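You operate a simulated robot arm through the tools that you are given. There is no shell and no other tool. Be economical: measure what you need, move in short steps, check, and stop when the job is done.

You run a simulated robot arm. Do the job below in one go: nothing can be reset, and whatever is moved stays where it is left.

## Task
Press both loose corners of the brown board flat in the corner jig.
Fine: lever down by its knob and up again for each corner, board turned end for end between; board back on the bench.

The check looks at the end state, three seconds after you hand in, the way a careful person would. Anything else that was tipped, shoved, dropped, spilled or broken makes it a failure.

## Robot
A 6-joint arm with a two-finger parallel gripper, fixed in place. Base frame: the origin is at the foot of the arm, x ahead of it, y to its left, z up; the work surface is at about z = 0. Readings come in m, degrees, newtons and seconds.
With the tool pointing down near the work surface it reaches from about 0.14 to 0.58 m from the base axis. Its first joint turns from -66.0 to 66.0 degrees. Payload 2.1 kg.
Tool frame: the origin (TCP) lies between the finger pads and is the grasp point; the fingertips stand 0.03 m ahead of it; z points along the fingers, y is the line along which they close. The gripper opens to 0.094 m. The fingers are 0.028 m wide and 0.01 m thick; the gripper's body (0.05 by 0.096 m) begins 0.055 m behind the TCP.
Orientation is that of the tool frame in the base frame, as a unit quaternion [w, x, y, z]. With the fingers straight down and closing along the base's y, the tool's x points along the base's -x, its y along +y and its z along -z.

## Interface
- The arm moves only by the tool nudge_tool. Its argument "plan" is a list of rows, each an object of numbers (a shift or turn left out is 0, a gripper value left out holds the last): "x", "y", "z": the shift along the tool's x, y, z in m; "ax", "ay", "az": the turn, a rotation vector about the tool's x, y, z in degrees; "claw": the gripper command, from -1 (shut) to 1 (fully open), values between in proportion. In form: [{"x": .., "y": .., "z": .., "ax": .., "ay": .., "az": .., "claw": ..}, ...]. A call has 1 to 10 rows; each row is the pose to reach, as a shift and turn from the pose commanded when the call began, along the tool's axes at that moment. Rows are played at 5 a second. More than 0.05 m and 8.6 degrees between two rows, or a gripper value outside its range, and nothing of the call is played. Where a pose cannot be reached the arm comes as near as it can. A force on the tool above 80 N (or 10 N above the force at the start of the call, whichever is more), or a blocked arm, ends the call early, and 0.2 s more pass. Each finger travels about 0.072 m/s and halts on what it meets, pressing with about 29 N; the grip force reading is that of the motor and also rises with nothing between the fingers. The clock runs only during rows and for 0.2 s after the last one: add rows that repeat a pose to give the fingers time. It gives the time, the measured TCP pose, the force on the tool (base axes), the opening and the grip force at its end, in the units of the frame above (readings bear some noise), with the torque about the TCP (base axes, N m) and any sound that the robot's microphone picked up.
- Cameras (640 x 400 px; columns grow to the right, rows downward): "scene" is fixed at [0.0634, -0.3731, 0.4987]; the picture's right is [0.70, -0.71, 0.00], its down [-0.36, -0.35, -0.87] and it looks along [0.62, 0.61, -0.50] (base axes); focal length 240 px, centre (320, 200). "wrist" rides on the gripper at [0.076, 0.014, -0.103] in the tool frame; the picture's right is [-0.18, 0.98, 0.00], its down [-0.75, -0.14, -0.64] and it looks along [-0.63, -0.12, 0.77] (tool axes); focal length 243 px, centre (320, 200). There is no depth. A picture from a camera that has moved, and an enlarged one, comes with that camera's place and axes in the base frame and with its lens. The place of the scene camera against the robot may be out by one fixed shift of up to 0.012 m in any direction.
- camera(camera): a new picture of that camera. The clock stands still meanwhile.
- zoom(camera, box): a new picture of the part [left, top, right, bottom] of that camera's present view, enlarged. The clock stands still meanwhile.
- sign_off(): hands the job in; it is judged then, once.

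Work in short steps. Places have to be worked out from the pictures, the camera data and where the tool is seen: move nearer, look again, correct. Check each grasp and each placing, and mend what went wrong. You have 120 turns and 68 pictures in all, those below and enlarged ones among them. Open the gripper and draw the arm clear of the work before you hand the job in, unless the task says otherwise; then end with one line.

The tools are called after ">>>" by a JSON object that holds its "api" and its "payload". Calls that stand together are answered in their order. nudge_tool: Moves the arm, as the interface text tells. Its arguments: {"type":"object","properties":{"plan":{"type":"array","items":{"type":"object","properties":{"x":{"type":"number"},"y":{"type":"number"},"z":{"type":"number"},"ax":{"type":"number"},"ay":{"type":"number"},"az":{"type":"number"},"claw":{"type":"number"}}}}},"required":["plan"]} The other tools are called the same way: camera (camera) takes a picture; zoom (camera, box) takes an enlarged picture of a part of a camera's view; sign_off () hands the job in.

At the start:

```text
time: 0.0
position: [0.3872, 0.0406, 0.3946]
orientation: [0.002, 0.0, 1.0, 0.0]
wrist_force: [0.3, -0.5, -0.6]
torque: [0.0, -0.04, 0.0]
finger_gap: 0.094
grasp_force: 0.0
```

scene: 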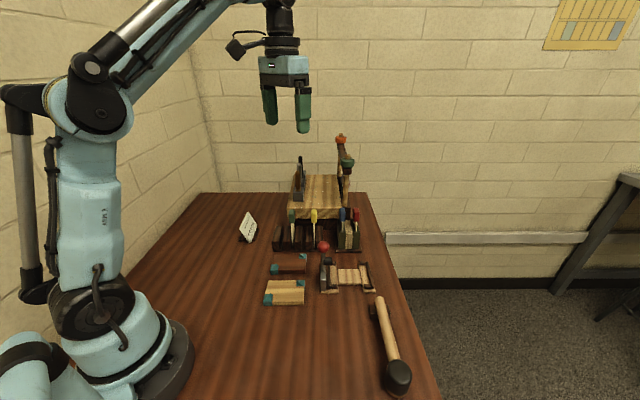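
wrist: 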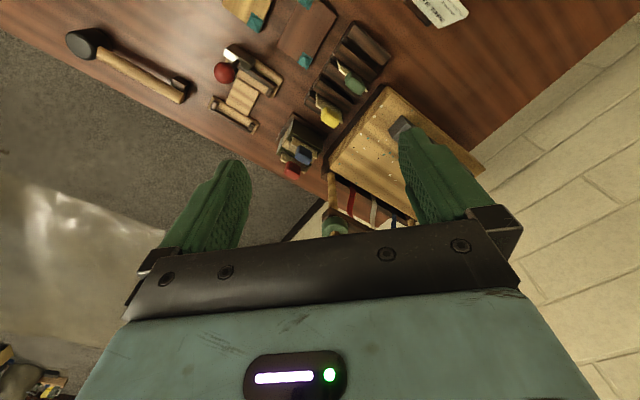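

The pictures show a brown board with blue corners, a jig with a red knob, and other items close by. I'll enlarge both views to place them.

>>> {"api": "zoom", "payload": {"camera": "scene", "box": [220, 190, 420, 315]}}

>>> {"api": "zoom", "payload": {"camera": "wrist", "box": [180, 0, 420, 150]}}

```text
3.20 times, centred on (320, 252) of scene
camera zoom: at [0.0634, -0.3731, 0.4987], right [0.7, -0.71, 0.0], down [-0.36, -0.35, -0.87], along [0.62, 0.61, -0.5], focal length 768 px, centre (320, 32)
```

zoom: 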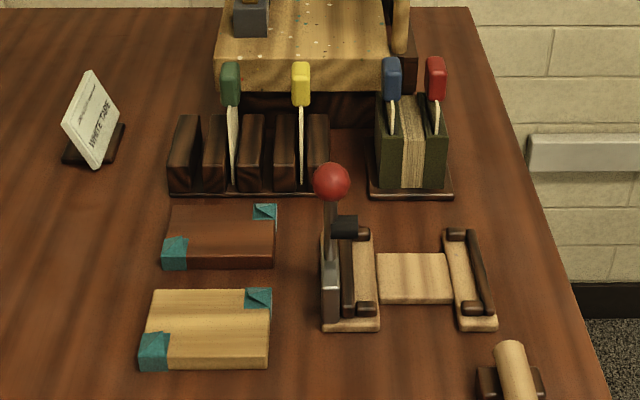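

```text
2.67 times, centred on (300, 75) of wrist
camera zoom: at [0.3098, 0.0548, 0.4978], right [0.18, 0.98, 0.0], down [0.75, -0.14, 0.64], along [0.63, -0.12, -0.77], focal length 647 px, centre (373, 533)
```

zoom: 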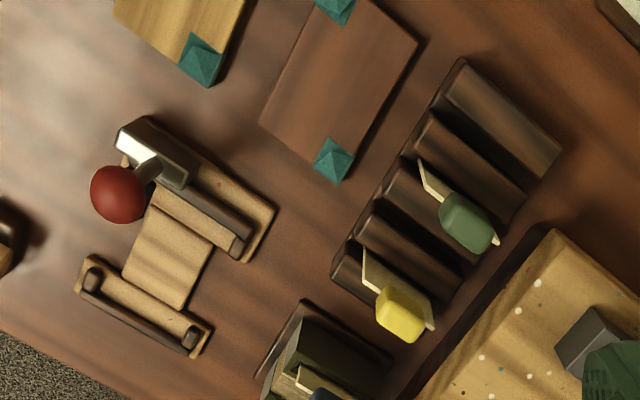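

I estimate the brown board at about (0.354, 0.035) and the jig at about (0.44, -0.11), both turned about 45°. I'll draw back and lower to see the jig more closely.

>>> {"api": "nudge_tool", "payload": {"plan": [{"x": 0.02, "y": -0.015, "z": 0.025}, {"x": 0.04, "y": -0.03, "z": 0.05}, {"x": 0.06, "y": -0.045, "z": 0.075}, {"x": 0.08, "y": -0.06, "z": 0.1}, {"x": 0.1, "y": -0.075, "z": 0.125}, {"x": 0.12, "y": -0.09, "z": 0.145}, {"x": 0.12, "y": -0.09, "z": 0.145}]}}

>>> {"api": "camera", "payload": {"camera": "wrist"}}

```text
time: 1.6
position: [0.2677, -0.049, 0.2496]
orientation: [0.0, 0.0, 1.0, 0.0]
wrist_force: [-0.1, 1.3, 0.6]
torque: [0.0, 0.02, 0.01]
finger_gap: 0.0938
grasp_force: 0.1
```

```text
63 pictures are left
camera wrist: at [0.1903, -0.0356, 0.3524], right [0.18, 0.98, 0.0], down [0.75, -0.14, 0.64], along [0.63, -0.12, -0.77], focal length 243 px, centre (320, 200)
```

wrist: 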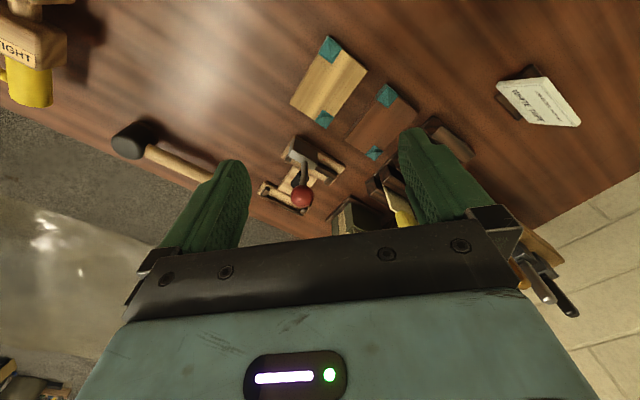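

The jig sits between the fingers in this view. I'll enlarge it.

>>> {"api": "zoom", "payload": {"camera": "wrist", "box": [240, 110, 400, 210]}}

>>> {"api": "zoom", "payload": {"camera": "scene", "box": [305, 230, 385, 300]}}

```text
4.00 times, centred on (320, 160) of wrist
camera zoom: at [0.1903, -0.0356, 0.3524], right [0.18, 0.98, 0.0], down [0.75, -0.14, 0.64], along [0.63, -0.12, -0.77], focal length 970 px, centre (320, 360)
```

zoom: 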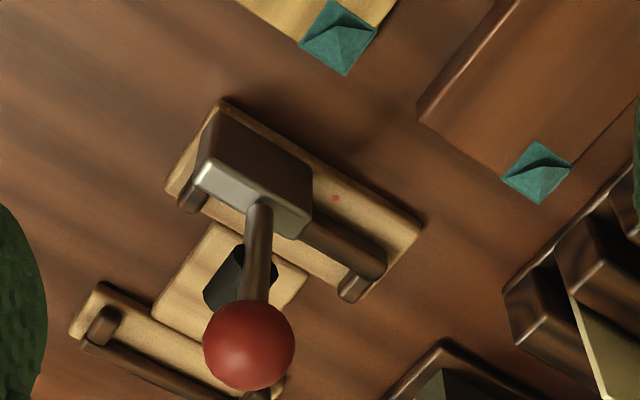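

```text
5.71 times, centred on (345, 265) of scene
camera zoom: at [0.0634, -0.3731, 0.4987], right [0.7, -0.71, 0.0], down [-0.36, -0.35, -0.87], along [0.62, 0.61, -0.5], focal length 1372 px, centre (177, -171)
```

zoom: 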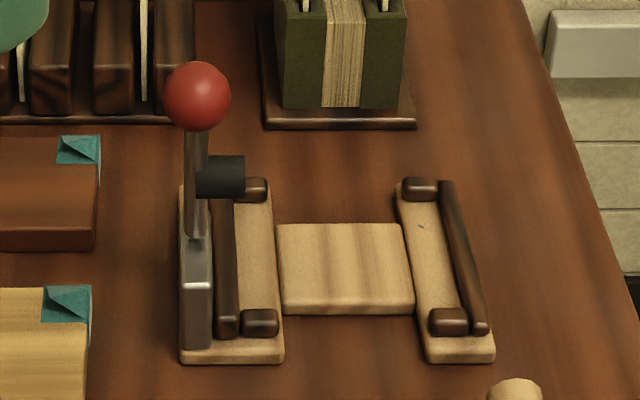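

The lever, now upright, seems to swing across the jig, away from its block, so its pad lands on the board's near-left corner. I'll place the board with the tool yawed 135°, which keeps the wrist camera away from the lever. First I turn the tool in place to see if that yaw is reachable.

>>> {"api": "nudge_tool", "payload": {"plan": [{"az": -8}, {"az": -16}, {"az": -24}, {"az": -32}, {"az": -40}, {"az": -48}, {"az": -56}, {"az": -64}, {"az": -67.5}]}}

>>> {"api": "nudge_tool", "payload": {"plan": [{"az": -8}, {"az": -16}, {"az": -24}, {"az": -32}, {"az": -40}, {"az": -48}, {"az": -56}, {"az": -64}, {"az": -67.5}]}}

>>> {"api": "camera", "payload": {"camera": "wrist"}}

```text
time: 3.6
position: [0.2667, -0.0484, 0.2505]
orientation: [0.001, -0.557, 0.831, -0.001]
wrist_force: [0.7, 1.0, 0.4]
torque: [-0.01, 0.0, 0.02]
finger_gap: 0.0939
grasp_force: 0.0
```

```text
time: 5.6
position: [0.2663, -0.0481, 0.249]
orientation: [0.0, 0.924, -0.381, 0.0]
wrist_force: [-0.4, 0.6, -0.1]
torque: [-0.01, -0.02, 0.0]
finger_gap: 0.0939
grasp_force: 0.1
```

```text
60 pictures are left
camera wrist: at [0.3102, -0.1132, 0.3525], right [-0.82, -0.57, 0.0], down [-0.44, 0.63, 0.64], along [-0.36, 0.53, -0.77], focal length 243 px, centre (320, 200)
```

wrist: 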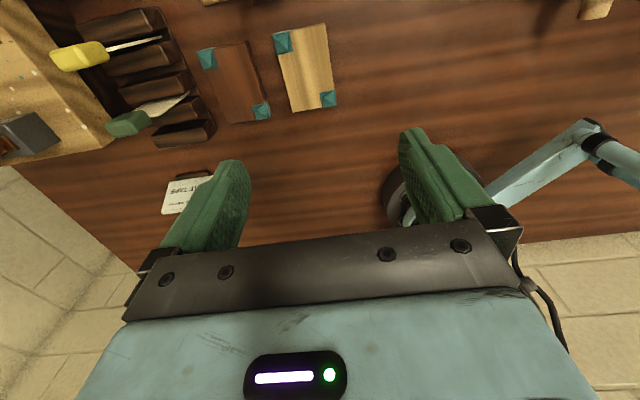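

The 135° yaw is reachable. I'll enlarge the boards here to measure the brown one.

>>> {"api": "zoom", "payload": {"camera": "wrist", "box": [180, 15, 340, 135]}}

```text
3.33 times, centred on (260, 75) of wrist
camera zoom: at [0.3102, -0.1132, 0.3525], right [-0.82, -0.57, 0.0], down [-0.44, 0.63, 0.64], along [-0.36, 0.53, -0.77], focal length 809 px, centre (520, 617)
```

zoom: 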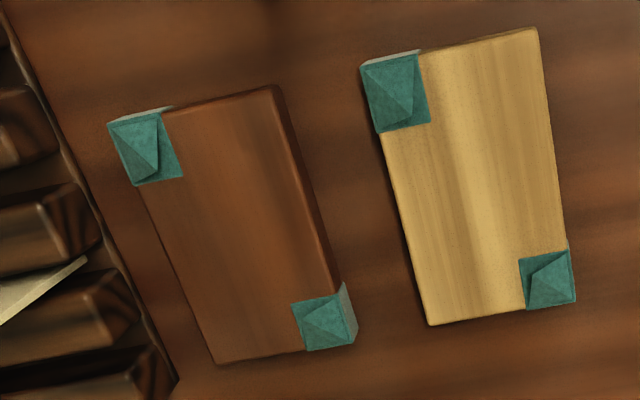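

The brown board measures about 0.09 × 0.06 m. Its centre is near (0.350, 0.0235) and its long axis lies at about 135°. I'll go above it with the gap set near 0.072 and look.

>>> {"api": "nudge_tool", "payload": {"plan": [{"x": 0.002, "y": -0.025, "z": 0.01, "claw": 0.53}, {"x": 0.004, "y": -0.055, "z": 0.03, "claw": 0.53}, {"x": 0.006, "y": -0.085, "z": 0.06, "claw": 0.53}, {"x": 0.0083, "y": -0.1097, "z": 0.09, "claw": 0.53}, {"x": 0.0083, "y": -0.1097, "z": 0.13, "claw": 0.53}, {"x": 0.0083, "y": -0.1097, "z": 0.13, "claw": 0.53}]}}

>>> {"api": "camera", "payload": {"camera": "wrist"}}

>>> {"api": "zoom", "payload": {"camera": "scene", "box": [220, 170, 420, 315]}}

```text
time: 7.0
position: [0.3495, 0.0238, 0.1191]
orientation: [0.0, 0.924, -0.382, 0.0]
wrist_force: [0.2, 0.2, 0.7]
torque: [-0.02, 0.01, 0.01]
finger_gap: 0.072
grasp_force: 0.1
```

```text
58 pictures are left
camera wrist: at [0.3931, -0.0404, 0.2231], right [-0.82, -0.57, 0.0], down [-0.43, 0.63, 0.64], along [-0.36, 0.53, -0.77], focal length 243 px, centre (320, 200)
```

wrist: 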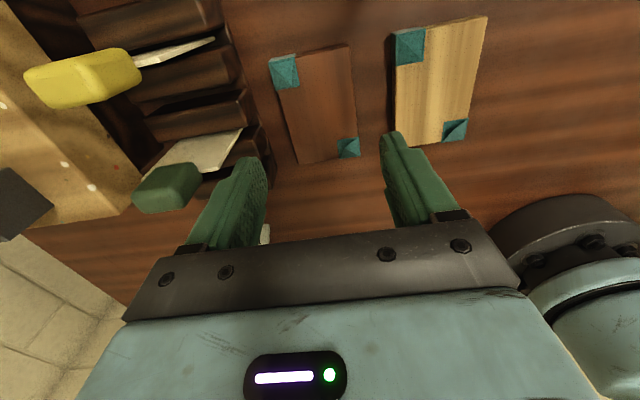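

```text
2.76 times, centred on (320, 242) of scene
camera zoom: at [0.0634, -0.3731, 0.4987], right [0.7, -0.71, 0.0], down [-0.36, -0.35, -0.87], along [0.62, 0.61, -0.5], focal length 662 px, centre (320, 83)
```

zoom: 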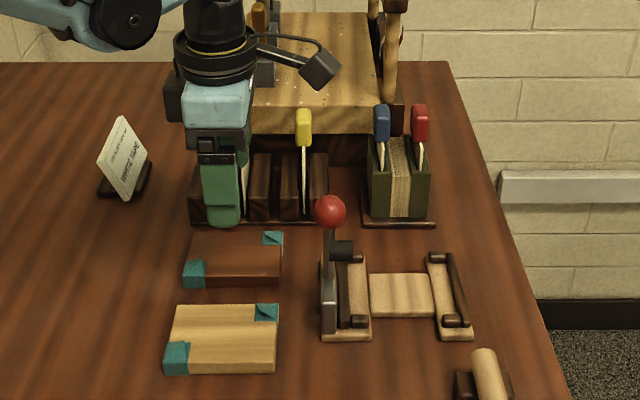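

The second view agrees, with the centre at (0.3515, 0.0226). I'll correct by 2 mm and go down partway.

>>> {"api": "nudge_tool", "payload": {"plan": [{"x": 0.002, "z": 0.02, "claw": 0.53}, {"x": 0.002, "z": 0.04, "claw": 0.53}, {"x": 0.002, "z": 0.06, "claw": 0.53}, {"x": 0.002, "z": 0.06, "claw": 0.53}]}}

>>> {"api": "zoom", "payload": {"camera": "scene", "box": [250, 200, 330, 290]}}

>>> {"api": "camera", "payload": {"camera": "wrist"}}

```text
time: 8.0
position: [0.3516, 0.0221, 0.0601]
orientation: [-0.001, 0.924, -0.383, 0.0]
wrist_force: [0.0, -0.2, 1.0]
torque: [0.0, -0.02, -0.01]
finger_gap: 0.072
grasp_force: 0.1
```

```text
4.44 times, centred on (290, 245) of scene
camera zoom: at [0.0634, -0.3731, 0.4987], right [0.7, -0.71, 0.0], down [-0.36, -0.35, -0.87], along [0.62, 0.61, -0.5], focal length 1067 px, centre (453, 0)
```

zoom: 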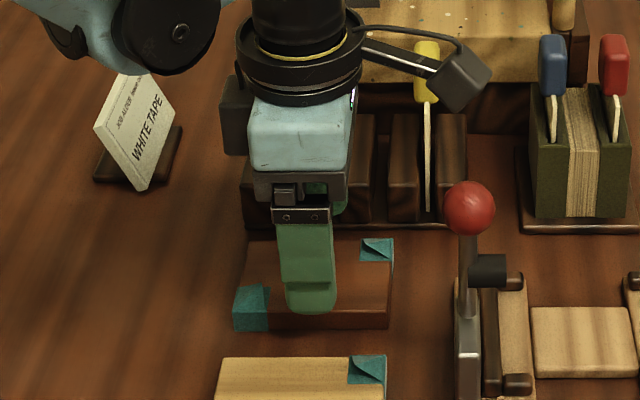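

```text
55 pictures are left
camera wrist: at [0.395, -0.043, 0.1624], right [-0.82, -0.57, 0.0], down [-0.43, 0.63, 0.64], along [-0.36, 0.53, -0.77], focal length 243 px, centre (320, 200)
```

wrist: 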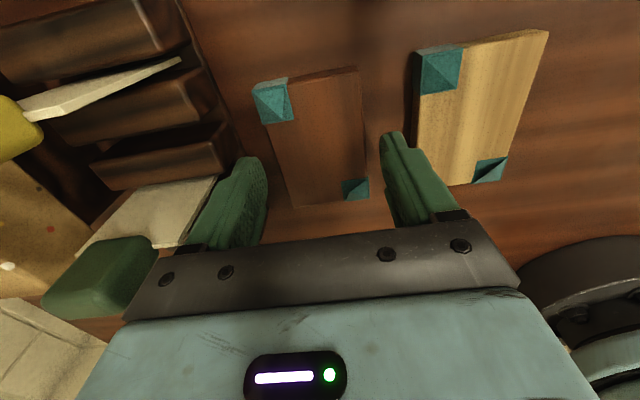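

The fingers straddle the board and clear the rack. I'll go down to about 3 mm above the bench and close.

>>> {"api": "nudge_tool", "payload": {"plan": [{"z": 0.014, "claw": 0.53}, {"z": 0.026, "claw": 0.53}, {"z": 0.026, "claw": 0.53}, {"z": 0.026, "claw": 0.1}, {"z": 0.026, "claw": 0.1}, {"z": 0.026, "claw": 0.1}]}}

```text
time: 9.4
position: [0.3531, 0.0224, 0.0352]
orientation: [-0.001, 0.924, -0.383, 0.0]
wrist_force: [0.5, -0.6, 0.4]
torque: [0.01, 0.0, 0.02]
finger_gap: 0.0607
grasp_force: 29.1
```

The board is held with a gap of 0.0607. I'll lift it and move to where the camera can look down on the jig to measure the pocket.

>>> {"api": "nudge_tool", "payload": {"plan": [{"z": -0.03}, {"z": -0.06}, {"z": -0.095}, {"z": -0.13}, {"z": -0.165}, {"x": 0.018, "y": 0.024, "z": -0.165}, {"x": 0.035, "y": 0.047, "z": -0.165}, {"x": 0.035, "y": 0.047, "z": -0.165}]}}

>>> {"api": "camera", "payload": {"camera": "wrist"}}

```text
time: 11.2
position: [0.3422, -0.0375, 0.1989]
orientation: [-0.001, 0.924, -0.382, 0.0]
wrist_force: [-0.1, 0.4, -1.9]
torque: [-0.03, -0.01, 0.01]
finger_gap: 0.061
grasp_force: 28.6
```

```text
54 pictures are left
camera wrist: at [0.3862, -0.1016, 0.3016], right [-0.82, -0.57, 0.0], down [-0.43, 0.63, 0.64], along [-0.36, 0.53, -0.77], focal length 243 px, centre (320, 200)
```

wrist: 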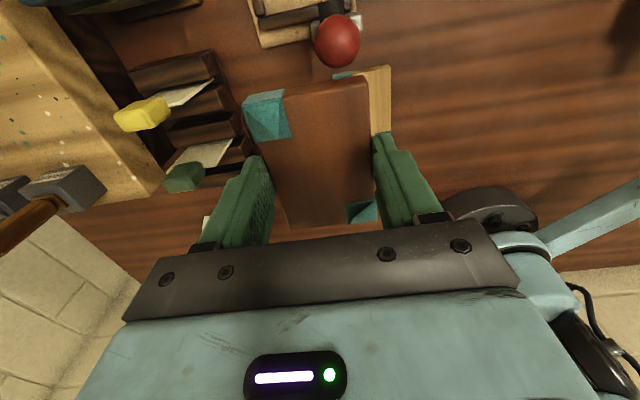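

The jig is cut off at the top, so I'll shift 8 cm further back to bring it into view.

>>> {"api": "nudge_tool", "payload": {"plan": [{"x": -0.027}, {"x": -0.054}, {"x": -0.08}, {"x": -0.08}]}}

>>> {"api": "zoom", "payload": {"camera": "wrist", "box": [200, 0, 400, 125]}}

```text
time: 12.2
position: [0.286, 0.0203, 0.1985]
orientation: [-0.001, 0.924, -0.383, 0.0]
wrist_force: [-0.2, 0.0, 0.1]
torque: [-0.02, -0.03, 0.02]
finger_gap: 0.0608
grasp_force: 29.1
```

```text
3.20 times, centred on (300, 62) of wrist
camera zoom: at [0.3295, -0.045, 0.3013], right [-0.82, -0.57, 0.0], down [-0.43, 0.63, 0.64], along [-0.36, 0.53, -0.77], focal length 776 px, centre (384, 640)
```

zoom: 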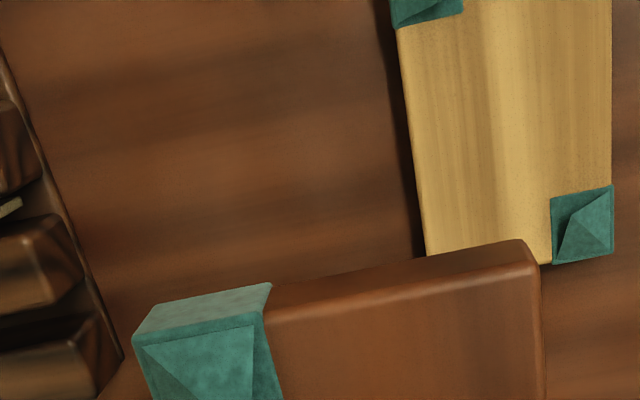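

That was the wrong way. The jig lies toward the camera side, so I'll raise and move forward to hover slightly short of the jig.

>>> {"api": "nudge_tool", "payload": {"plan": [{"x": 0.02, "z": -0.04}, {"x": 0.05, "z": -0.075}, {"x": 0.085, "z": -0.08}, {"x": 0.12, "z": -0.08}, {"x": 0.15, "z": -0.08}, {"x": 0.1725, "y": -0.003, "z": -0.08}, {"x": 0.1725, "y": -0.003, "z": -0.08}]}}

>>> {"api": "zoom", "payload": {"camera": "wrist", "box": [220, 0, 420, 125]}}

```text
time: 13.8
position: [0.4122, -0.1011, 0.2791]
orientation: [-0.001, 0.924, -0.382, 0.001]
wrist_force: [0.6, 0.3, -1.9]
torque: [-0.01, -0.01, -0.02]
finger_gap: 0.0612
grasp_force: 29.0
```

```text
3.20 times, centred on (320, 62) of wrist
camera zoom: at [0.4543, -0.1647, 0.3817], right [-0.82, -0.57, 0.0], down [-0.43, 0.63, 0.64], along [-0.36, 0.53, -0.77], focal length 776 px, centre (320, 640)
```

zoom: 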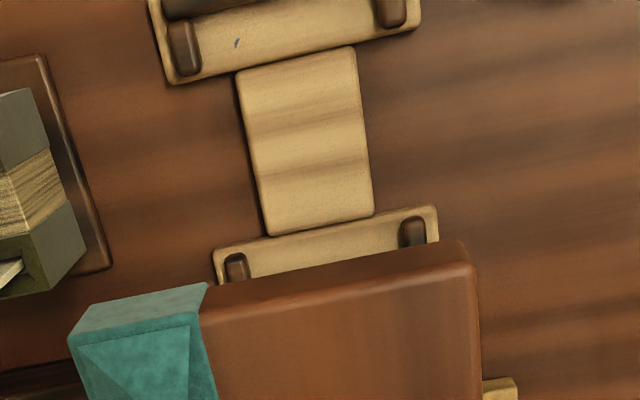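

The jig reads clearly, with the pocket about 0.065 m wide and centred near (0.4315, -0.1215). The lever pad reaches close to the board's left end, so I'll come down 15 mm to the right of centre and slide left once the board is below the pad.

>>> {"api": "nudge_tool", "payload": {"plan": [{"x": 0.022, "z": 0.0}, {"x": 0.0442, "z": 0.02}, {"x": 0.0442, "z": 0.06}, {"x": 0.0442, "z": 0.1}, {"x": 0.0442, "z": 0.14}, {"x": 0.0442, "z": 0.175}, {"x": 0.0442, "z": 0.199}, {"x": 0.0442, "z": 0.199}]}}

>>> {"api": "camera", "payload": {"camera": "wrist"}}

>>> {"api": "zoom", "payload": {"camera": "scene", "box": [295, 220, 395, 300]}}

```text
time: 15.6
position: [0.4421, -0.1299, 0.0809]
orientation: [-0.001, 0.924, -0.383, 0.0]
wrist_force: [0.2, 0.0, -0.2]
torque: [-0.02, 0.02, 0.0]
finger_gap: 0.0609
grasp_force: 28.7
```

```text
51 pictures are left
camera wrist: at [0.4847, -0.1955, 0.1834], right [-0.82, -0.57, 0.0], down [-0.43, 0.63, 0.64], along [-0.36, 0.53, -0.77], focal length 243 px, centre (320, 200)
```

wrist: 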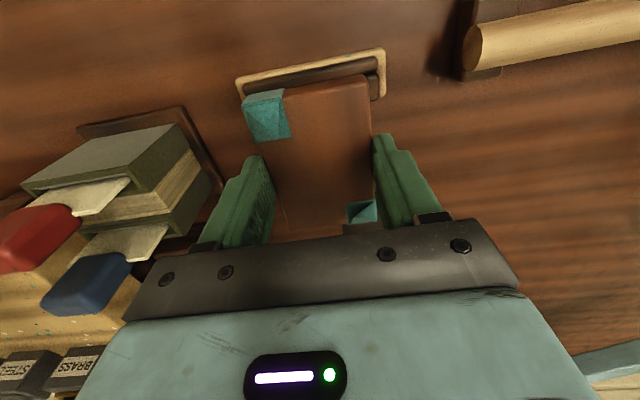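

```text
5.00 times, centred on (345, 260) of scene
camera zoom: at [0.0634, -0.3731, 0.4987], right [0.7, -0.71, 0.0], down [-0.36, -0.35, -0.87], along [0.62, 0.61, -0.5], focal length 1201 px, centre (195, -100)
```

zoom: 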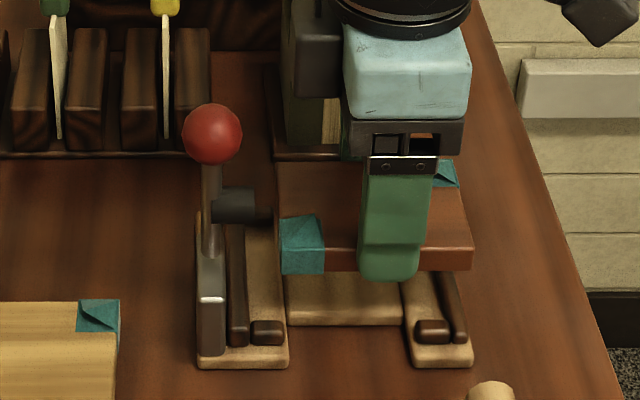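

The board is below the pad and lined up with the pocket. I'll slide left and lower it over the pocket.

>>> {"api": "nudge_tool", "payload": {"plan": [{"x": 0.0, "y": 0.001, "z": 0.01}, {"x": -0.006, "y": 0.0015, "z": 0.013}, {"x": -0.0124, "y": 0.0015, "z": 0.015}, {"x": -0.0124, "y": 0.0015, "z": 0.015}]}}

>>> {"api": "zoom", "payload": {"camera": "wrist", "box": [210, 30, 410, 155]}}

>>> {"api": "zoom", "payload": {"camera": "scene", "box": [305, 230, 385, 300]}}

```text
time: 16.6
position: [0.4323, -0.1231, 0.065]
orientation: [-0.001, 0.924, -0.382, 0.0]
wrist_force: [-0.4, 0.3, 0.1]
torque: [-0.01, -0.01, 0.01]
finger_gap: 0.0608
grasp_force: 29.1
```

```text
3.20 times, centred on (310, 92) of wrist
camera zoom: at [0.4754, -0.1875, 0.1681], right [-0.82, -0.57, 0.0], down [-0.43, 0.63, 0.64], along [-0.36, 0.53, -0.77], focal length 776 px, centre (352, 544)
```

zoom: 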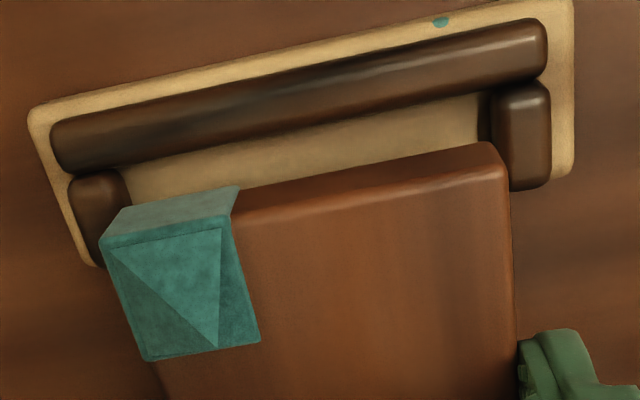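

```text
5.71 times, centred on (345, 265) of scene
camera zoom: at [0.0634, -0.3731, 0.4987], right [0.7, -0.71, 0.0], down [-0.36, -0.35, -0.87], along [0.62, 0.61, -0.5], focal length 1372 px, centre (177, -171)
```

zoom: 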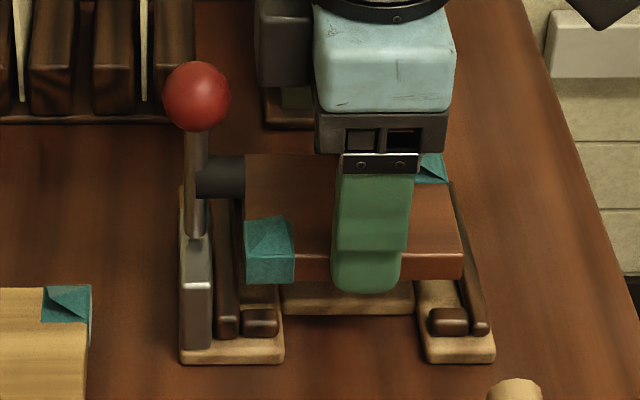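

Both views put the board within about 2 mm of centred, with a few mm of slack. I'll lower it in small steps and watch the force.

>>> {"api": "nudge_tool", "payload": {"plan": [{"x": 0.0015, "z": 0.006}, {"x": 0.0015, "z": 0.012}, {"x": 0.0015, "z": 0.012}]}}

>>> {"api": "nudge_tool", "payload": {"plan": [{"z": 0.002}, {"z": 0.004}, {"z": 0.004}]}}

>>> {"api": "zoom", "payload": {"camera": "wrist", "box": [210, 30, 410, 155]}}

```text
time: 17.4
position: [0.4323, -0.1235, 0.0531]
orientation: [-0.001, 0.924, -0.383, 0.001]
wrist_force: [0.8, 0.6, 0.2]
torque: [0.0, 0.01, -0.03]
finger_gap: 0.061
grasp_force: 29.2
```

```text
time: 18.2
position: [0.4344, -0.1253, 0.049]
orientation: [-0.001, 0.924, -0.383, 0.0]
wrist_force: [-0.6, 0.6, -1.0]
torque: [0.01, 0.01, -0.02]
finger_gap: 0.0608
grasp_force: 29.0
```

```text
3.20 times, centred on (310, 92) of wrist
camera zoom: at [0.4768, -0.1889, 0.1518], right [-0.82, -0.57, 0.0], down [-0.43, 0.63, 0.64], along [-0.36, 0.53, -0.77], focal length 776 px, centre (352, 544)
```

zoom: 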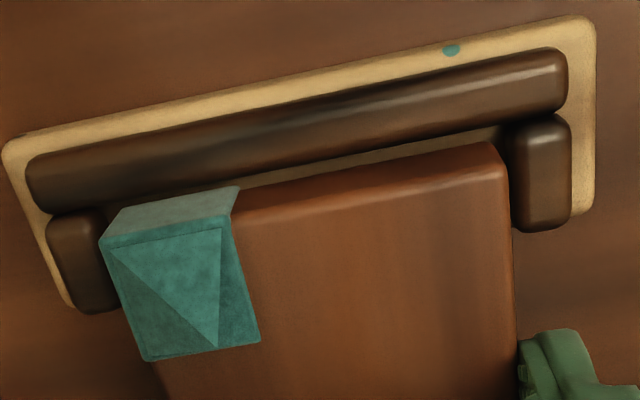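

The board fits between the stops with even gaps, and nothing touches yet. I'll keep going down until I feel contact.

>>> {"api": "nudge_tool", "payload": {"plan": [{"z": 0.002}, {"z": 0.004}, {"z": 0.004}]}}

>>> {"api": "nudge_tool", "payload": {"plan": [{"z": 0.002}, {"z": 0.003}, {"z": 0.003}]}}

```text
time: 19.0
position: [0.4333, -0.1242, 0.0453]
orientation: [0.0, 0.924, -0.383, 0.0]
wrist_force: [-0.3, -0.3, -0.2]
torque: [0.0, -0.01, 0.01]
finger_gap: 0.0608
grasp_force: 28.9
```

```text
time: 19.8
position: [0.4345, -0.1238, 0.0431]
orientation: [-0.001, 0.924, -0.382, 0.001]
wrist_force: [-3.3, -0.3, 25.8]
torque: [-0.04, 0.12, 0.03]
finger_gap: 0.0612
grasp_force: 29.1
```

Contact came at about z = 0.043, so the board is seated. I'll release it, rise and look.

>>> {"api": "nudge_tool", "payload": {"plan": [{"z": -0.001, "claw": 0.53}, {"z": -0.001, "claw": 0.53}, {"z": -0.03, "claw": 0.53}, {"z": -0.07, "claw": 0.53}, {"z": -0.11, "claw": 0.53}, {"z": -0.15, "claw": 0.53}, {"z": -0.15, "claw": 0.53}]}}

>>> {"api": "zoom", "payload": {"camera": "scene", "box": [305, 230, 385, 300]}}

>>> {"api": "camera", "payload": {"camera": "wrist"}}

```text
time: 21.4
position: [0.4337, -0.1242, 0.1918]
orientation: [-0.001, 0.924, -0.382, 0.0]
wrist_force: [0.0, 0.5, 0.8]
torque: [-0.02, -0.01, 0.0]
finger_gap: 0.072
grasp_force: 0.1
```

```text
5.71 times, centred on (345, 265) of scene
camera zoom: at [0.0634, -0.3731, 0.4987], right [0.7, -0.71, 0.0], down [-0.36, -0.35, -0.87], along [0.62, 0.61, -0.5], focal length 1372 px, centre (177, -171)
```

zoom: 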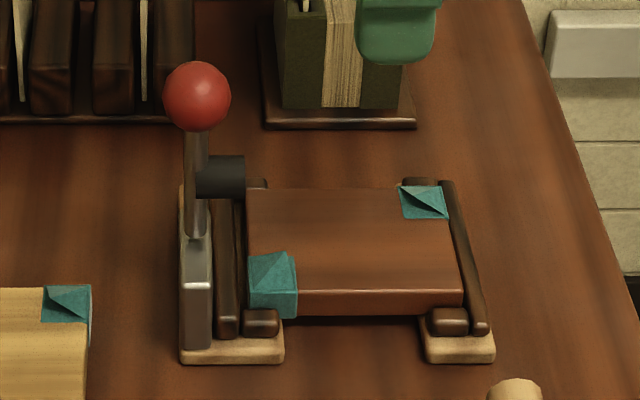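

```text
45 pictures are left
camera wrist: at [0.4768, -0.1879, 0.2947], right [-0.82, -0.57, 0.0], down [-0.43, 0.63, 0.64], along [-0.36, 0.53, -0.77], focal length 243 px, centre (320, 200)
```

wrist: 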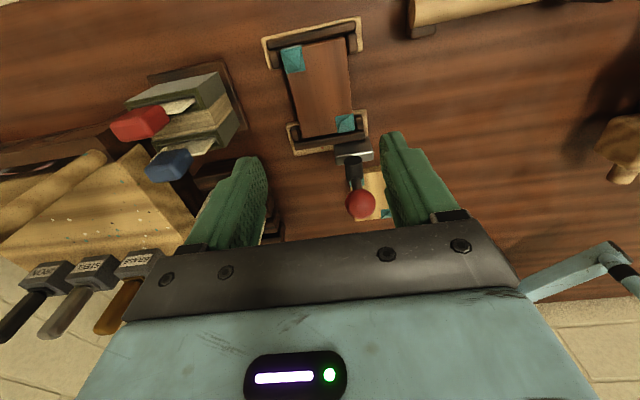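

The board is seated, with its loose near-left corner in line with the lever pad. From two wrist views the knob is at (0.3675, -0.091, 0.1255), and the lever stands upright. I'll move over the knob and check.

>>> {"api": "nudge_tool", "payload": {"plan": [{"x": -0.02, "y": 0.008, "claw": 0.28}, {"x": -0.045, "y": 0.016, "claw": 0.28}, {"x": -0.0703, "y": 0.0233, "claw": 0.28}, {"x": -0.0703, "y": 0.0233, "claw": 0.28}]}}

>>> {"api": "camera", "payload": {"camera": "wrist"}}

```text
time: 22.4
position: [0.3671, -0.0899, 0.191]
orientation: [0.0, 0.924, -0.383, 0.0]
wrist_force: [0.2, -1.0, 0.2]
torque: [-0.05, 0.0, -0.01]
finger_gap: 0.0603
grasp_force: 0.0
```

```text
44 pictures are left
camera wrist: at [0.4103, -0.1553, 0.2947], right [-0.82, -0.57, 0.0], down [-0.43, 0.63, 0.64], along [-0.36, 0.53, -0.77], focal length 243 px, centre (320, 200)
```

wrist: 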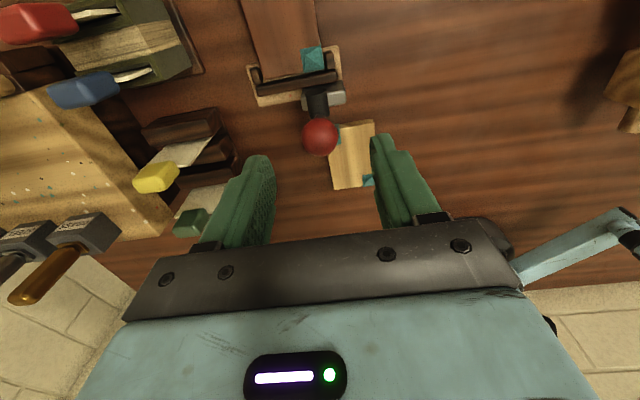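

The knob lies right below the TCP, within about 2 mm. I'll go down and grip it.

>>> {"api": "nudge_tool", "payload": {"plan": [{"z": 0.02, "claw": 0.28}, {"z": 0.04, "claw": 0.28}, {"z": 0.05, "claw": 0.28}, {"z": 0.05, "claw": 0.28}, {"z": 0.05, "claw": -0.4}, {"z": 0.05, "claw": -0.5}, {"z": 0.05, "claw": -0.5}, {"z": 0.05, "claw": -0.5}]}}

>>> {"api": "zoom", "payload": {"camera": "scene", "box": [295, 200, 395, 300]}}

```text
time: 24.2
position: [0.3667, -0.0894, 0.1421]
orientation: [-0.001, 0.924, -0.382, 0.0]
wrist_force: [9.8, 8.3, -8.7]
torque: [0.06, -0.21, -0.03]
finger_gap: 0.0269
grasp_force: 44.9
```

```text
4.00 times, centred on (345, 250) of scene
camera zoom: at [0.0635, -0.3731, 0.4987], right [0.7, -0.71, 0.0], down [-0.36, -0.35, -0.87], along [0.62, 0.61, -0.5], focal length 960 px, centre (220, 0)
```

zoom: 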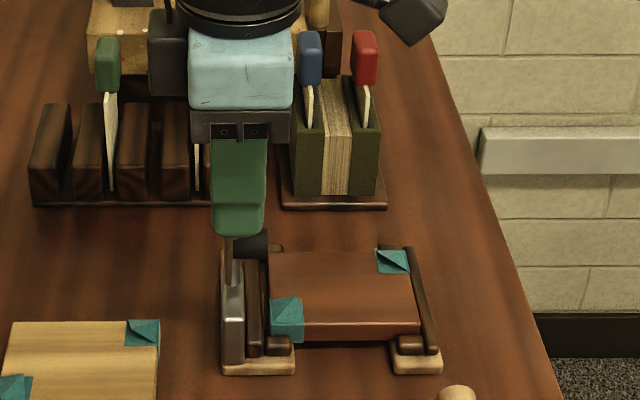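

The knob is held with a gap of 0.027. I'll swing it a little toward the board along an arc of about 0.085 m and check the forces.

>>> {"api": "nudge_tool", "payload": {"plan": [{"x": 0.006, "y": -0.001, "z": 0.0002}, {"x": 0.0119, "y": -0.001, "z": 0.0008}, {"x": 0.0178, "y": -0.001, "z": 0.0019}, {"x": 0.0178, "y": -0.001, "z": 0.0019}]}}

>>> {"api": "zoom", "payload": {"camera": "scene", "box": [295, 200, 395, 300]}}

```text
time: 25.2
position: [0.3803, -0.1016, 0.1403]
orientation: [-0.001, 0.924, -0.382, -0.001]
wrist_force: [-8.7, 12.7, 5.6]
torque: [1.04, 0.94, -0.02]
finger_gap: 0.027
grasp_force: 45.5
```

```text
4.00 times, centred on (345, 250) of scene
camera zoom: at [0.0634, -0.3731, 0.4987], right [0.7, -0.71, 0.0], down [-0.36, -0.35, -0.87], along [0.62, 0.61, -0.5], focal length 960 px, centre (220, 0)
```

zoom: 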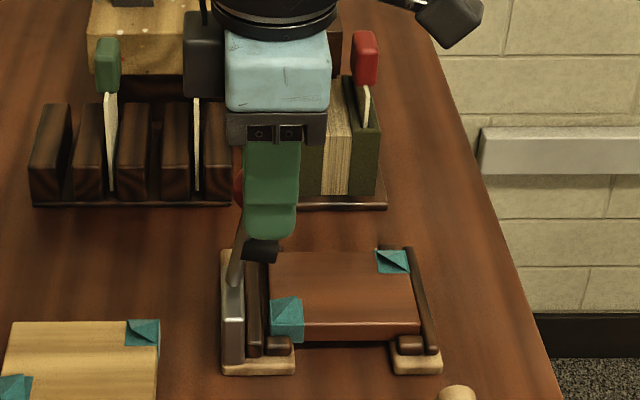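

The lever swings the way I expected, against about 15 N, and the ball has slipped a little in the pads. I'll tighten and carry on along the arc.

>>> {"api": "nudge_tool", "payload": {"plan": [{"x": 0.0, "z": 0.0, "claw": -1}, {"x": 0.006, "z": 0.0018, "claw": -1}, {"x": 0.012, "z": 0.004, "claw": -1}, {"x": 0.0175, "z": 0.0065, "claw": -1}, {"x": 0.0175, "z": 0.0065, "claw": -1}]}}

>>> {"api": "zoom", "payload": {"camera": "scene", "box": [295, 200, 395, 300]}}

```text
time: 26.4
position: [0.3917, -0.1148, 0.134]
orientation: [-0.001, 0.924, -0.382, -0.001]
wrist_force: [-10.2, 7.1, 10.3]
torque: [0.96, 0.96, 0.04]
finger_gap: 0.027
grasp_force: 45.2
```

```text
4.00 times, centred on (345, 250) of scene
camera zoom: at [0.0634, -0.3731, 0.4987], right [0.7, -0.71, 0.0], down [-0.36, -0.35, -0.87], along [0.62, 0.61, -0.5], focal length 960 px, centre (220, 0)
```

zoom: 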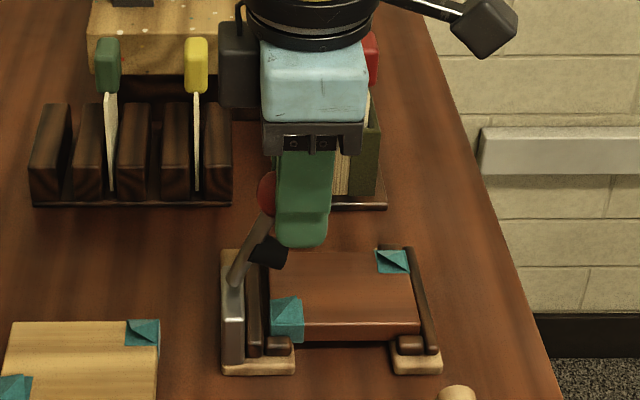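

The ball is sliding out of the pads on the lag side, so gripping won't drive it. I'll open and see whether the lever stays or springs back.

>>> {"api": "nudge_tool", "payload": {"plan": [{"claw": 0.2}, {"claw": 0.2}, {"z": -0.02, "claw": 0.2}, {"z": -0.045, "claw": 0.2}, {"z": -0.06, "claw": 0.2}, {"z": -0.06, "claw": -1}, {"z": -0.06, "claw": -1}, {"z": -0.06, "claw": -1}, {"z": -0.06, "claw": -1}]}}

>>> {"api": "zoom", "payload": {"camera": "scene", "box": [295, 200, 395, 300]}}

>>> {"api": "camera", "payload": {"camera": "wrist"}}

```text
time: 28.4
position: [0.3941, -0.1151, 0.194]
orientation: [0.0, 0.924, -0.383, 0.001]
wrist_force: [0.1, 0.0, -0.1]
torque: [-0.02, 0.02, 0.0]
finger_gap: 0.0
grasp_force: 29.3
```

```text
4.00 times, centred on (345, 250) of scene
camera zoom: at [0.0634, -0.3731, 0.4987], right [0.7, -0.71, 0.0], down [-0.36, -0.35, -0.87], along [0.62, 0.61, -0.5], focal length 960 px, centre (220, 0)
```

zoom: 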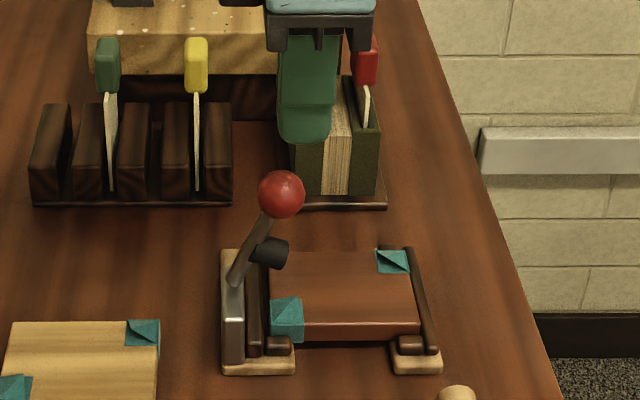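

```text
39 pictures are left
camera wrist: at [0.4367, -0.1796, 0.297], right [-0.82, -0.57, 0.0], down [-0.43, 0.63, 0.64], along [-0.36, 0.53, -0.77], focal length 243 px, centre (320, 200)
```

wrist: 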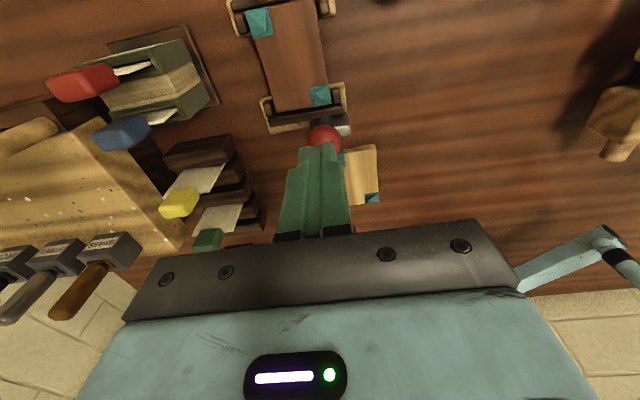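

The lever holds its place by friction, so I can push it. I'll put the closed fingers just left of the knob and push it over.

>>> {"api": "nudge_tool", "payload": {"plan": [{"x": -0.021, "y": 0.001, "claw": -1}, {"x": -0.043, "y": 0.002, "claw": -1}, {"x": -0.043, "y": 0.002, "z": 0.022}, {"x": -0.043, "y": 0.002, "z": 0.045}, {"x": -0.032, "y": 0.002, "z": 0.047}, {"x": -0.022, "y": 0.002, "z": 0.051}, {"x": -0.012, "y": 0.002, "z": 0.057}, {"x": -0.004, "y": 0.002, "z": 0.064}, {"x": 0.0, "y": 0.002, "z": 0.068}, {"x": 0.0, "y": 0.002, "z": 0.068}]}}

>>> {"api": "zoom", "payload": {"camera": "scene", "box": [295, 200, 395, 300]}}

```text
time: 30.6
position: [0.3914, -0.1176, 0.1267]
orientation: [-0.001, 0.924, -0.382, 0.001]
wrist_force: [0.0, 0.1, -0.8]
torque: [0.04, 0.0, -0.02]
finger_gap: 0.0
grasp_force: 28.7
```

```text
4.00 times, centred on (345, 250) of scene
camera zoom: at [0.0634, -0.3731, 0.4987], right [0.7, -0.71, 0.0], down [-0.36, -0.35, -0.87], along [0.62, 0.61, -0.5], focal length 960 px, centre (220, 0)
```

zoom: 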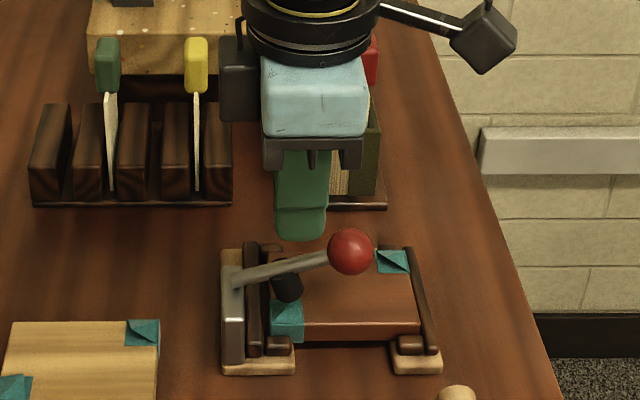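

The lever swung down most of the way, to about 70°, with the knob now near z = 0.078. I'll move on top of the knob and press down until I feel resistance.

>>> {"api": "nudge_tool", "payload": {"plan": [{"z": -0.014}, {"x": 0.018, "y": -0.001, "z": -0.014}, {"x": 0.035, "y": -0.002, "z": -0.014}, {"x": 0.035, "y": -0.002, "z": 0.0}, {"x": 0.035, "y": -0.002, "z": 0.01}, {"x": 0.035, "y": -0.002, "z": 0.018}, {"x": 0.035, "y": -0.002, "z": 0.025}, {"x": 0.035, "y": -0.002, "z": 0.025}]}}

>>> {"api": "zoom", "payload": {"camera": "scene", "box": [295, 200, 395, 300]}}

```text
time: 32.4
position: [0.4179, -0.1402, 0.0996]
orientation: [-0.001, 0.924, -0.383, 0.0]
wrist_force: [-0.2, 0.3, 0.4]
torque: [-0.02, 0.02, -0.03]
finger_gap: 0.0
grasp_force: 29.2
```

```text
4.00 times, centred on (345, 250) of scene
camera zoom: at [0.0634, -0.3731, 0.4987], right [0.7, -0.71, 0.0], down [-0.36, -0.35, -0.87], along [0.62, 0.61, -0.5], focal length 960 px, centre (220, 0)
```

zoom: 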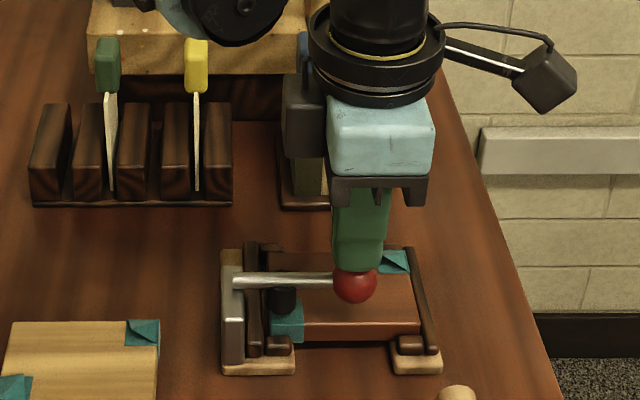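

The lever is horizontal and the pad is at the corner, but no force shows yet. I'll press on down slowly.

>>> {"api": "nudge_tool", "payload": {"plan": [{"z": 0.003}, {"z": 0.006}, {"z": 0.009}, {"z": 0.009}]}}

>>> {"api": "zoom", "payload": {"camera": "scene", "box": [305, 240, 385, 300]}}

```text
time: 33.2
position: [0.4179, -0.1402, 0.0949]
orientation: [0.0, 0.924, -0.383, 0.0]
wrist_force: [-1.9, 2.1, 35.6]
torque: [0.0, 0.08, -0.1]
finger_gap: 0.0
grasp_force: 29.2
stopped in row 4: the force on the tool passed its limit at 88 N (the readings are from after the stop); the commanded pose is now the measured one
```

```text
6.67 times, centred on (345, 270) of scene
camera zoom: at [0.0633, -0.373, 0.4988], right [0.7, -0.71, 0.0], down [-0.36, -0.35, -0.87], along [0.62, 0.61, -0.5], focal length 1601 px, centre (153, -267)
```

zoom: 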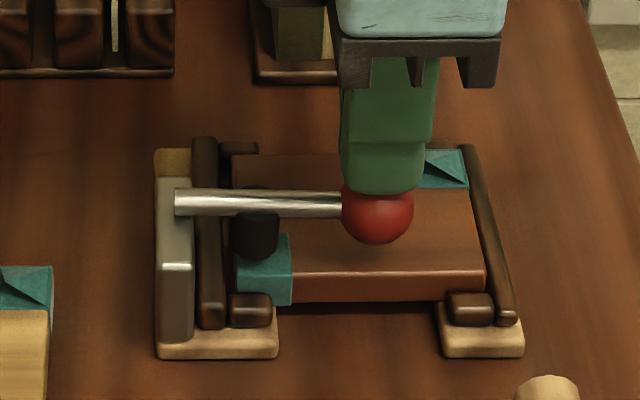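

The pad took the full press, nearly 90 N, on the corner. Now I raise the lever: I'll go up, open, and grip the knob low down.

>>> {"api": "nudge_tool", "payload": {"plan": [{"z": -0.02, "claw": -1}, {"x": 0.001, "y": 0.001, "z": -0.045, "claw": 0.2}, {"x": 0.001, "y": 0.001, "z": -0.045, "claw": 0.2}, {"x": 0.001, "y": 0.001, "z": -0.045, "claw": 0.2}, {"x": 0.001, "y": 0.001, "z": -0.01, "claw": 0.2}, {"x": 0.001, "y": 0.001, "z": 0.015, "claw": 0.2}, {"x": 0.001, "y": 0.001, "z": 0.03, "claw": 0.2}, {"x": 0.001, "y": 0.001, "z": 0.03, "claw": -1}, {"x": 0.001, "y": 0.001, "z": 0.03, "claw": -1}, {"x": 0.001, "y": 0.001, "z": 0.03, "claw": -1}]}}

>>> {"api": "zoom", "payload": {"camera": "scene", "box": [305, 240, 385, 300]}}

```text
time: 35.4
position: [0.4187, -0.1413, 0.0638]
orientation: [-0.001, 0.924, -0.381, 0.001]
wrist_force: [3.3, 4.2, -4.6]
torque: [-0.2, -0.28, 0.0]
finger_gap: 0.0269
grasp_force: 44.5
```

```text
6.67 times, centred on (345, 270) of scene
camera zoom: at [0.0634, -0.3731, 0.4987], right [0.7, -0.71, 0.0], down [-0.36, -0.35, -0.87], along [0.62, 0.61, -0.5], focal length 1601 px, centre (153, -267)
```

zoom: 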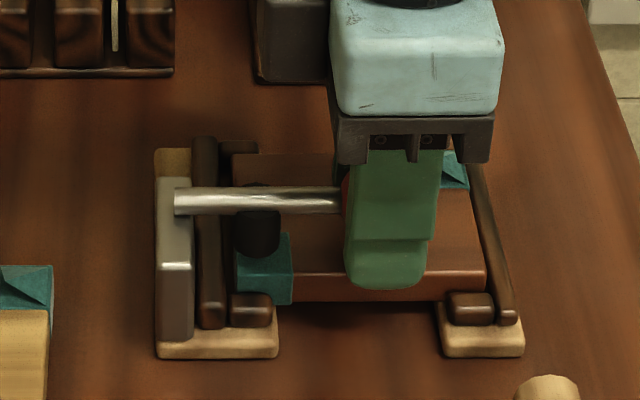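

The knob is gripped. I'll lift it along the reverse arc.

>>> {"api": "nudge_tool", "payload": {"plan": [{"x": -0.0003, "z": -0.006}, {"x": -0.0011, "z": -0.0125}, {"x": -0.0025, "z": -0.0186}, {"x": -0.0043, "z": -0.0246}, {"x": -0.007, "z": -0.0305}, {"x": -0.0096, "z": -0.036}, {"x": -0.013, "z": -0.041}, {"x": -0.013, "z": -0.041}]}}

>>> {"api": "zoom", "payload": {"camera": "scene", "box": [305, 220, 385, 300]}}

```text
time: 37.2
position: [0.4106, -0.1328, 0.1064]
orientation: [-0.001, 0.924, -0.383, 0.003]
wrist_force: [16.8, -7.1, -6.4]
torque: [-0.83, -0.93, 0.0]
finger_gap: 0.0269
grasp_force: 44.8
```

```text
5.00 times, centred on (345, 260) of scene
camera zoom: at [0.0634, -0.3731, 0.4987], right [0.7, -0.71, 0.0], down [-0.36, -0.35, -0.87], along [0.62, 0.61, -0.5], focal length 1201 px, centre (195, -100)
```

zoom: 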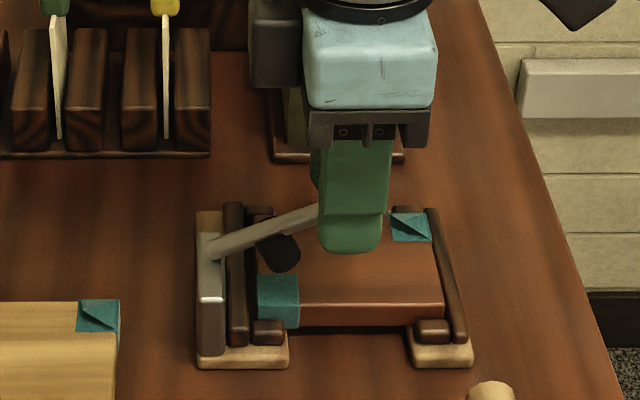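

The lever follows up. I'll continue along the arc.

>>> {"api": "nudge_tool", "payload": {"plan": [{"x": -0.004, "z": -0.005}, {"x": -0.008, "z": -0.01}, {"x": -0.0128, "z": -0.0142}, {"x": -0.0177, "z": -0.018}, {"x": -0.023, "z": -0.0214}, {"x": -0.0286, "z": -0.0243}, {"x": -0.0286, "z": -0.0243}]}}

>>> {"api": "zoom", "payload": {"camera": "scene", "box": [305, 210, 385, 300]}}

```text
time: 38.8
position: [0.3892, -0.112, 0.1301]
orientation: [-0.002, 0.924, -0.381, 0.001]
wrist_force: [0.2, -0.3, 0.5]
torque: [0.03, -0.04, 0.01]
finger_gap: 0.0002
grasp_force: 33.1
```

```text
4.44 times, centred on (345, 255) of scene
camera zoom: at [0.0634, -0.373, 0.4987], right [0.7, -0.71, 0.0], down [-0.36, -0.35, -0.87], along [0.62, 0.61, -0.5], focal length 1067 px, centre (209, -44)
```

zoom: 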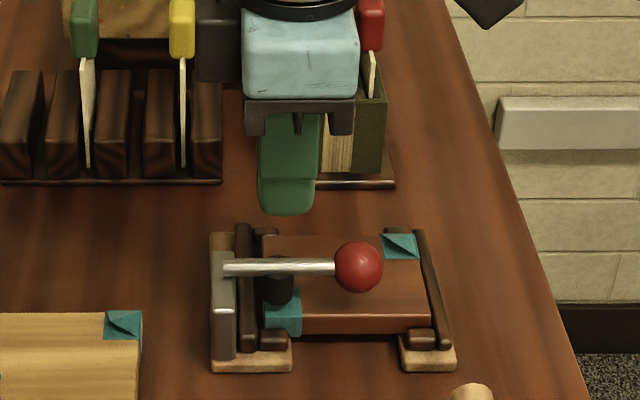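

The ball slipped out and was pushed back down. The joint friction is about 1 N·m, so I'll raise it in stages: regrip low and lift mostly straight up.

>>> {"api": "nudge_tool", "payload": {"plan": [{"x": 0.02, "y": 0.001, "claw": 0.2}, {"x": 0.0416, "y": 0.001, "claw": 0.2}, {"x": 0.0416, "y": 0.001, "claw": 0.2}, {"x": 0.0416, "y": 0.001, "z": 0.035, "claw": 0.2}, {"x": 0.0416, "y": 0.001, "z": 0.069, "claw": 0.2}, {"x": 0.0416, "y": 0.001, "z": 0.069, "claw": 0.2}, {"x": 0.0416, "y": 0.001, "z": 0.069, "claw": -1}, {"x": 0.0416, "y": 0.001, "z": 0.069, "claw": -1}, {"x": 0.0416, "y": 0.001, "z": 0.069, "claw": -1}]}}

>>> {"api": "nudge_tool", "payload": {"plan": [{"x": -0.0001, "z": -0.003}, {"x": -0.0003, "z": -0.006}, {"x": -0.0006, "z": -0.009}, {"x": -0.0011, "z": -0.012}, {"x": -0.0016, "z": -0.015}, {"x": -0.0022, "z": -0.018}, {"x": -0.003, "z": -0.021}, {"x": -0.004, "z": -0.024}, {"x": -0.004, "z": -0.024}]}}

>>> {"api": "zoom", "payload": {"camera": "scene", "box": [305, 220, 385, 300]}}

```text
time: 40.8
position: [0.4177, -0.1408, 0.0597]
orientation: [-0.001, 0.925, -0.381, 0.002]
wrist_force: [14.8, 12.0, -10.0]
torque: [-0.48, -0.59, -0.01]
finger_gap: 0.0272
grasp_force: 44.6
```

```text
time: 42.8
position: [0.4172, -0.14, 0.0852]
orientation: [-0.002, 0.924, -0.382, 0.003]
wrist_force: [22.6, 15.6, -13.7]
torque: [-0.52, -0.9, 0.0]
finger_gap: 0.0266
grasp_force: 44.9
```

```text
5.00 times, centred on (345, 260) of scene
camera zoom: at [0.0635, -0.3731, 0.4987], right [0.7, -0.71, 0.0], down [-0.36, -0.35, -0.87], along [0.62, 0.61, -0.5], focal length 1201 px, centre (195, -100)
```

zoom: 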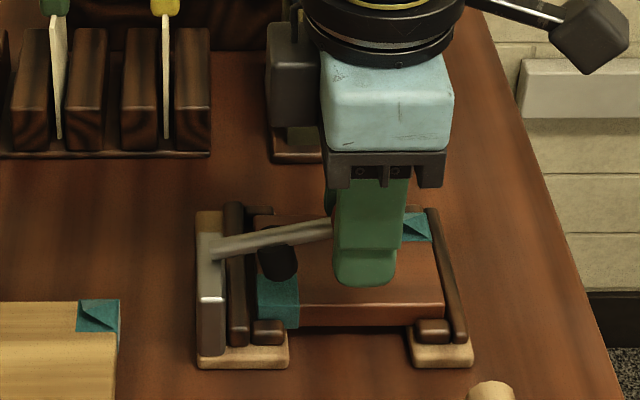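

It is rising well, to about 15°, with some sideways load. I'll recentre by 2 mm and continue up.

>>> {"api": "nudge_tool", "payload": {"plan": [{"x": -0.0008, "y": -0.002, "z": -0.003}, {"x": -0.0018, "y": -0.002, "z": -0.006}, {"x": -0.0029, "y": -0.002, "z": -0.009}, {"x": -0.004, "y": -0.002, "z": -0.012}, {"x": -0.0055, "y": -0.002, "z": -0.015}, {"x": -0.007, "y": -0.002, "z": -0.018}, {"x": -0.009, "y": -0.002, "z": -0.021}, {"x": -0.0109, "y": -0.002, "z": -0.024}, {"x": -0.0109, "y": -0.002, "z": -0.024}]}}

>>> {"api": "zoom", "payload": {"camera": "scene", "box": [305, 220, 385, 300]}}

```text
time: 44.8
position: [0.4078, -0.1315, 0.1089]
orientation: [0.001, 0.924, -0.383, 0.002]
wrist_force: [8.5, -10.6, -10.1]
torque: [-0.96, -0.88, -0.01]
finger_gap: 0.0268
grasp_force: 45.2
```

```text
5.00 times, centred on (345, 260) of scene
camera zoom: at [0.0634, -0.3731, 0.4987], right [0.7, -0.71, 0.0], down [-0.36, -0.35, -0.87], along [0.62, 0.61, -0.5], focal length 1201 px, centre (195, -100)
```

zoom: 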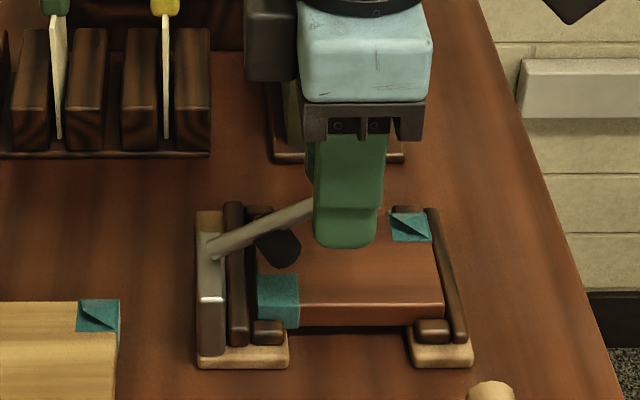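

The lever is at about 29° and the ball is near the fingertips. I'll open here, check that it holds by friction, then take a lower grip.

>>> {"api": "nudge_tool", "payload": {"plan": [{"claw": 0.2}, {"claw": 0.2}, {"claw": 0.2}]}}

>>> {"api": "zoom", "payload": {"camera": "scene", "box": [305, 220, 385, 300]}}

```text
time: 45.6
position: [0.409, -0.1299, 0.11]
orientation: [0.0, 0.924, -0.383, 0.0]
wrist_force: [-0.2, -1.3, 0.9]
torque: [0.03, 0.02, -0.01]
finger_gap: 0.0561
grasp_force: 0.0
```

```text
5.00 times, centred on (345, 260) of scene
camera zoom: at [0.0634, -0.3731, 0.4987], right [0.7, -0.71, 0.0], down [-0.36, -0.35, -0.87], along [0.62, 0.61, -0.5], focal length 1201 px, centre (195, -100)
```

zoom: 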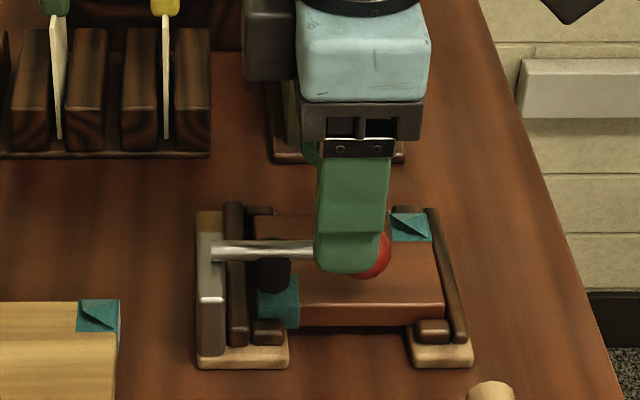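

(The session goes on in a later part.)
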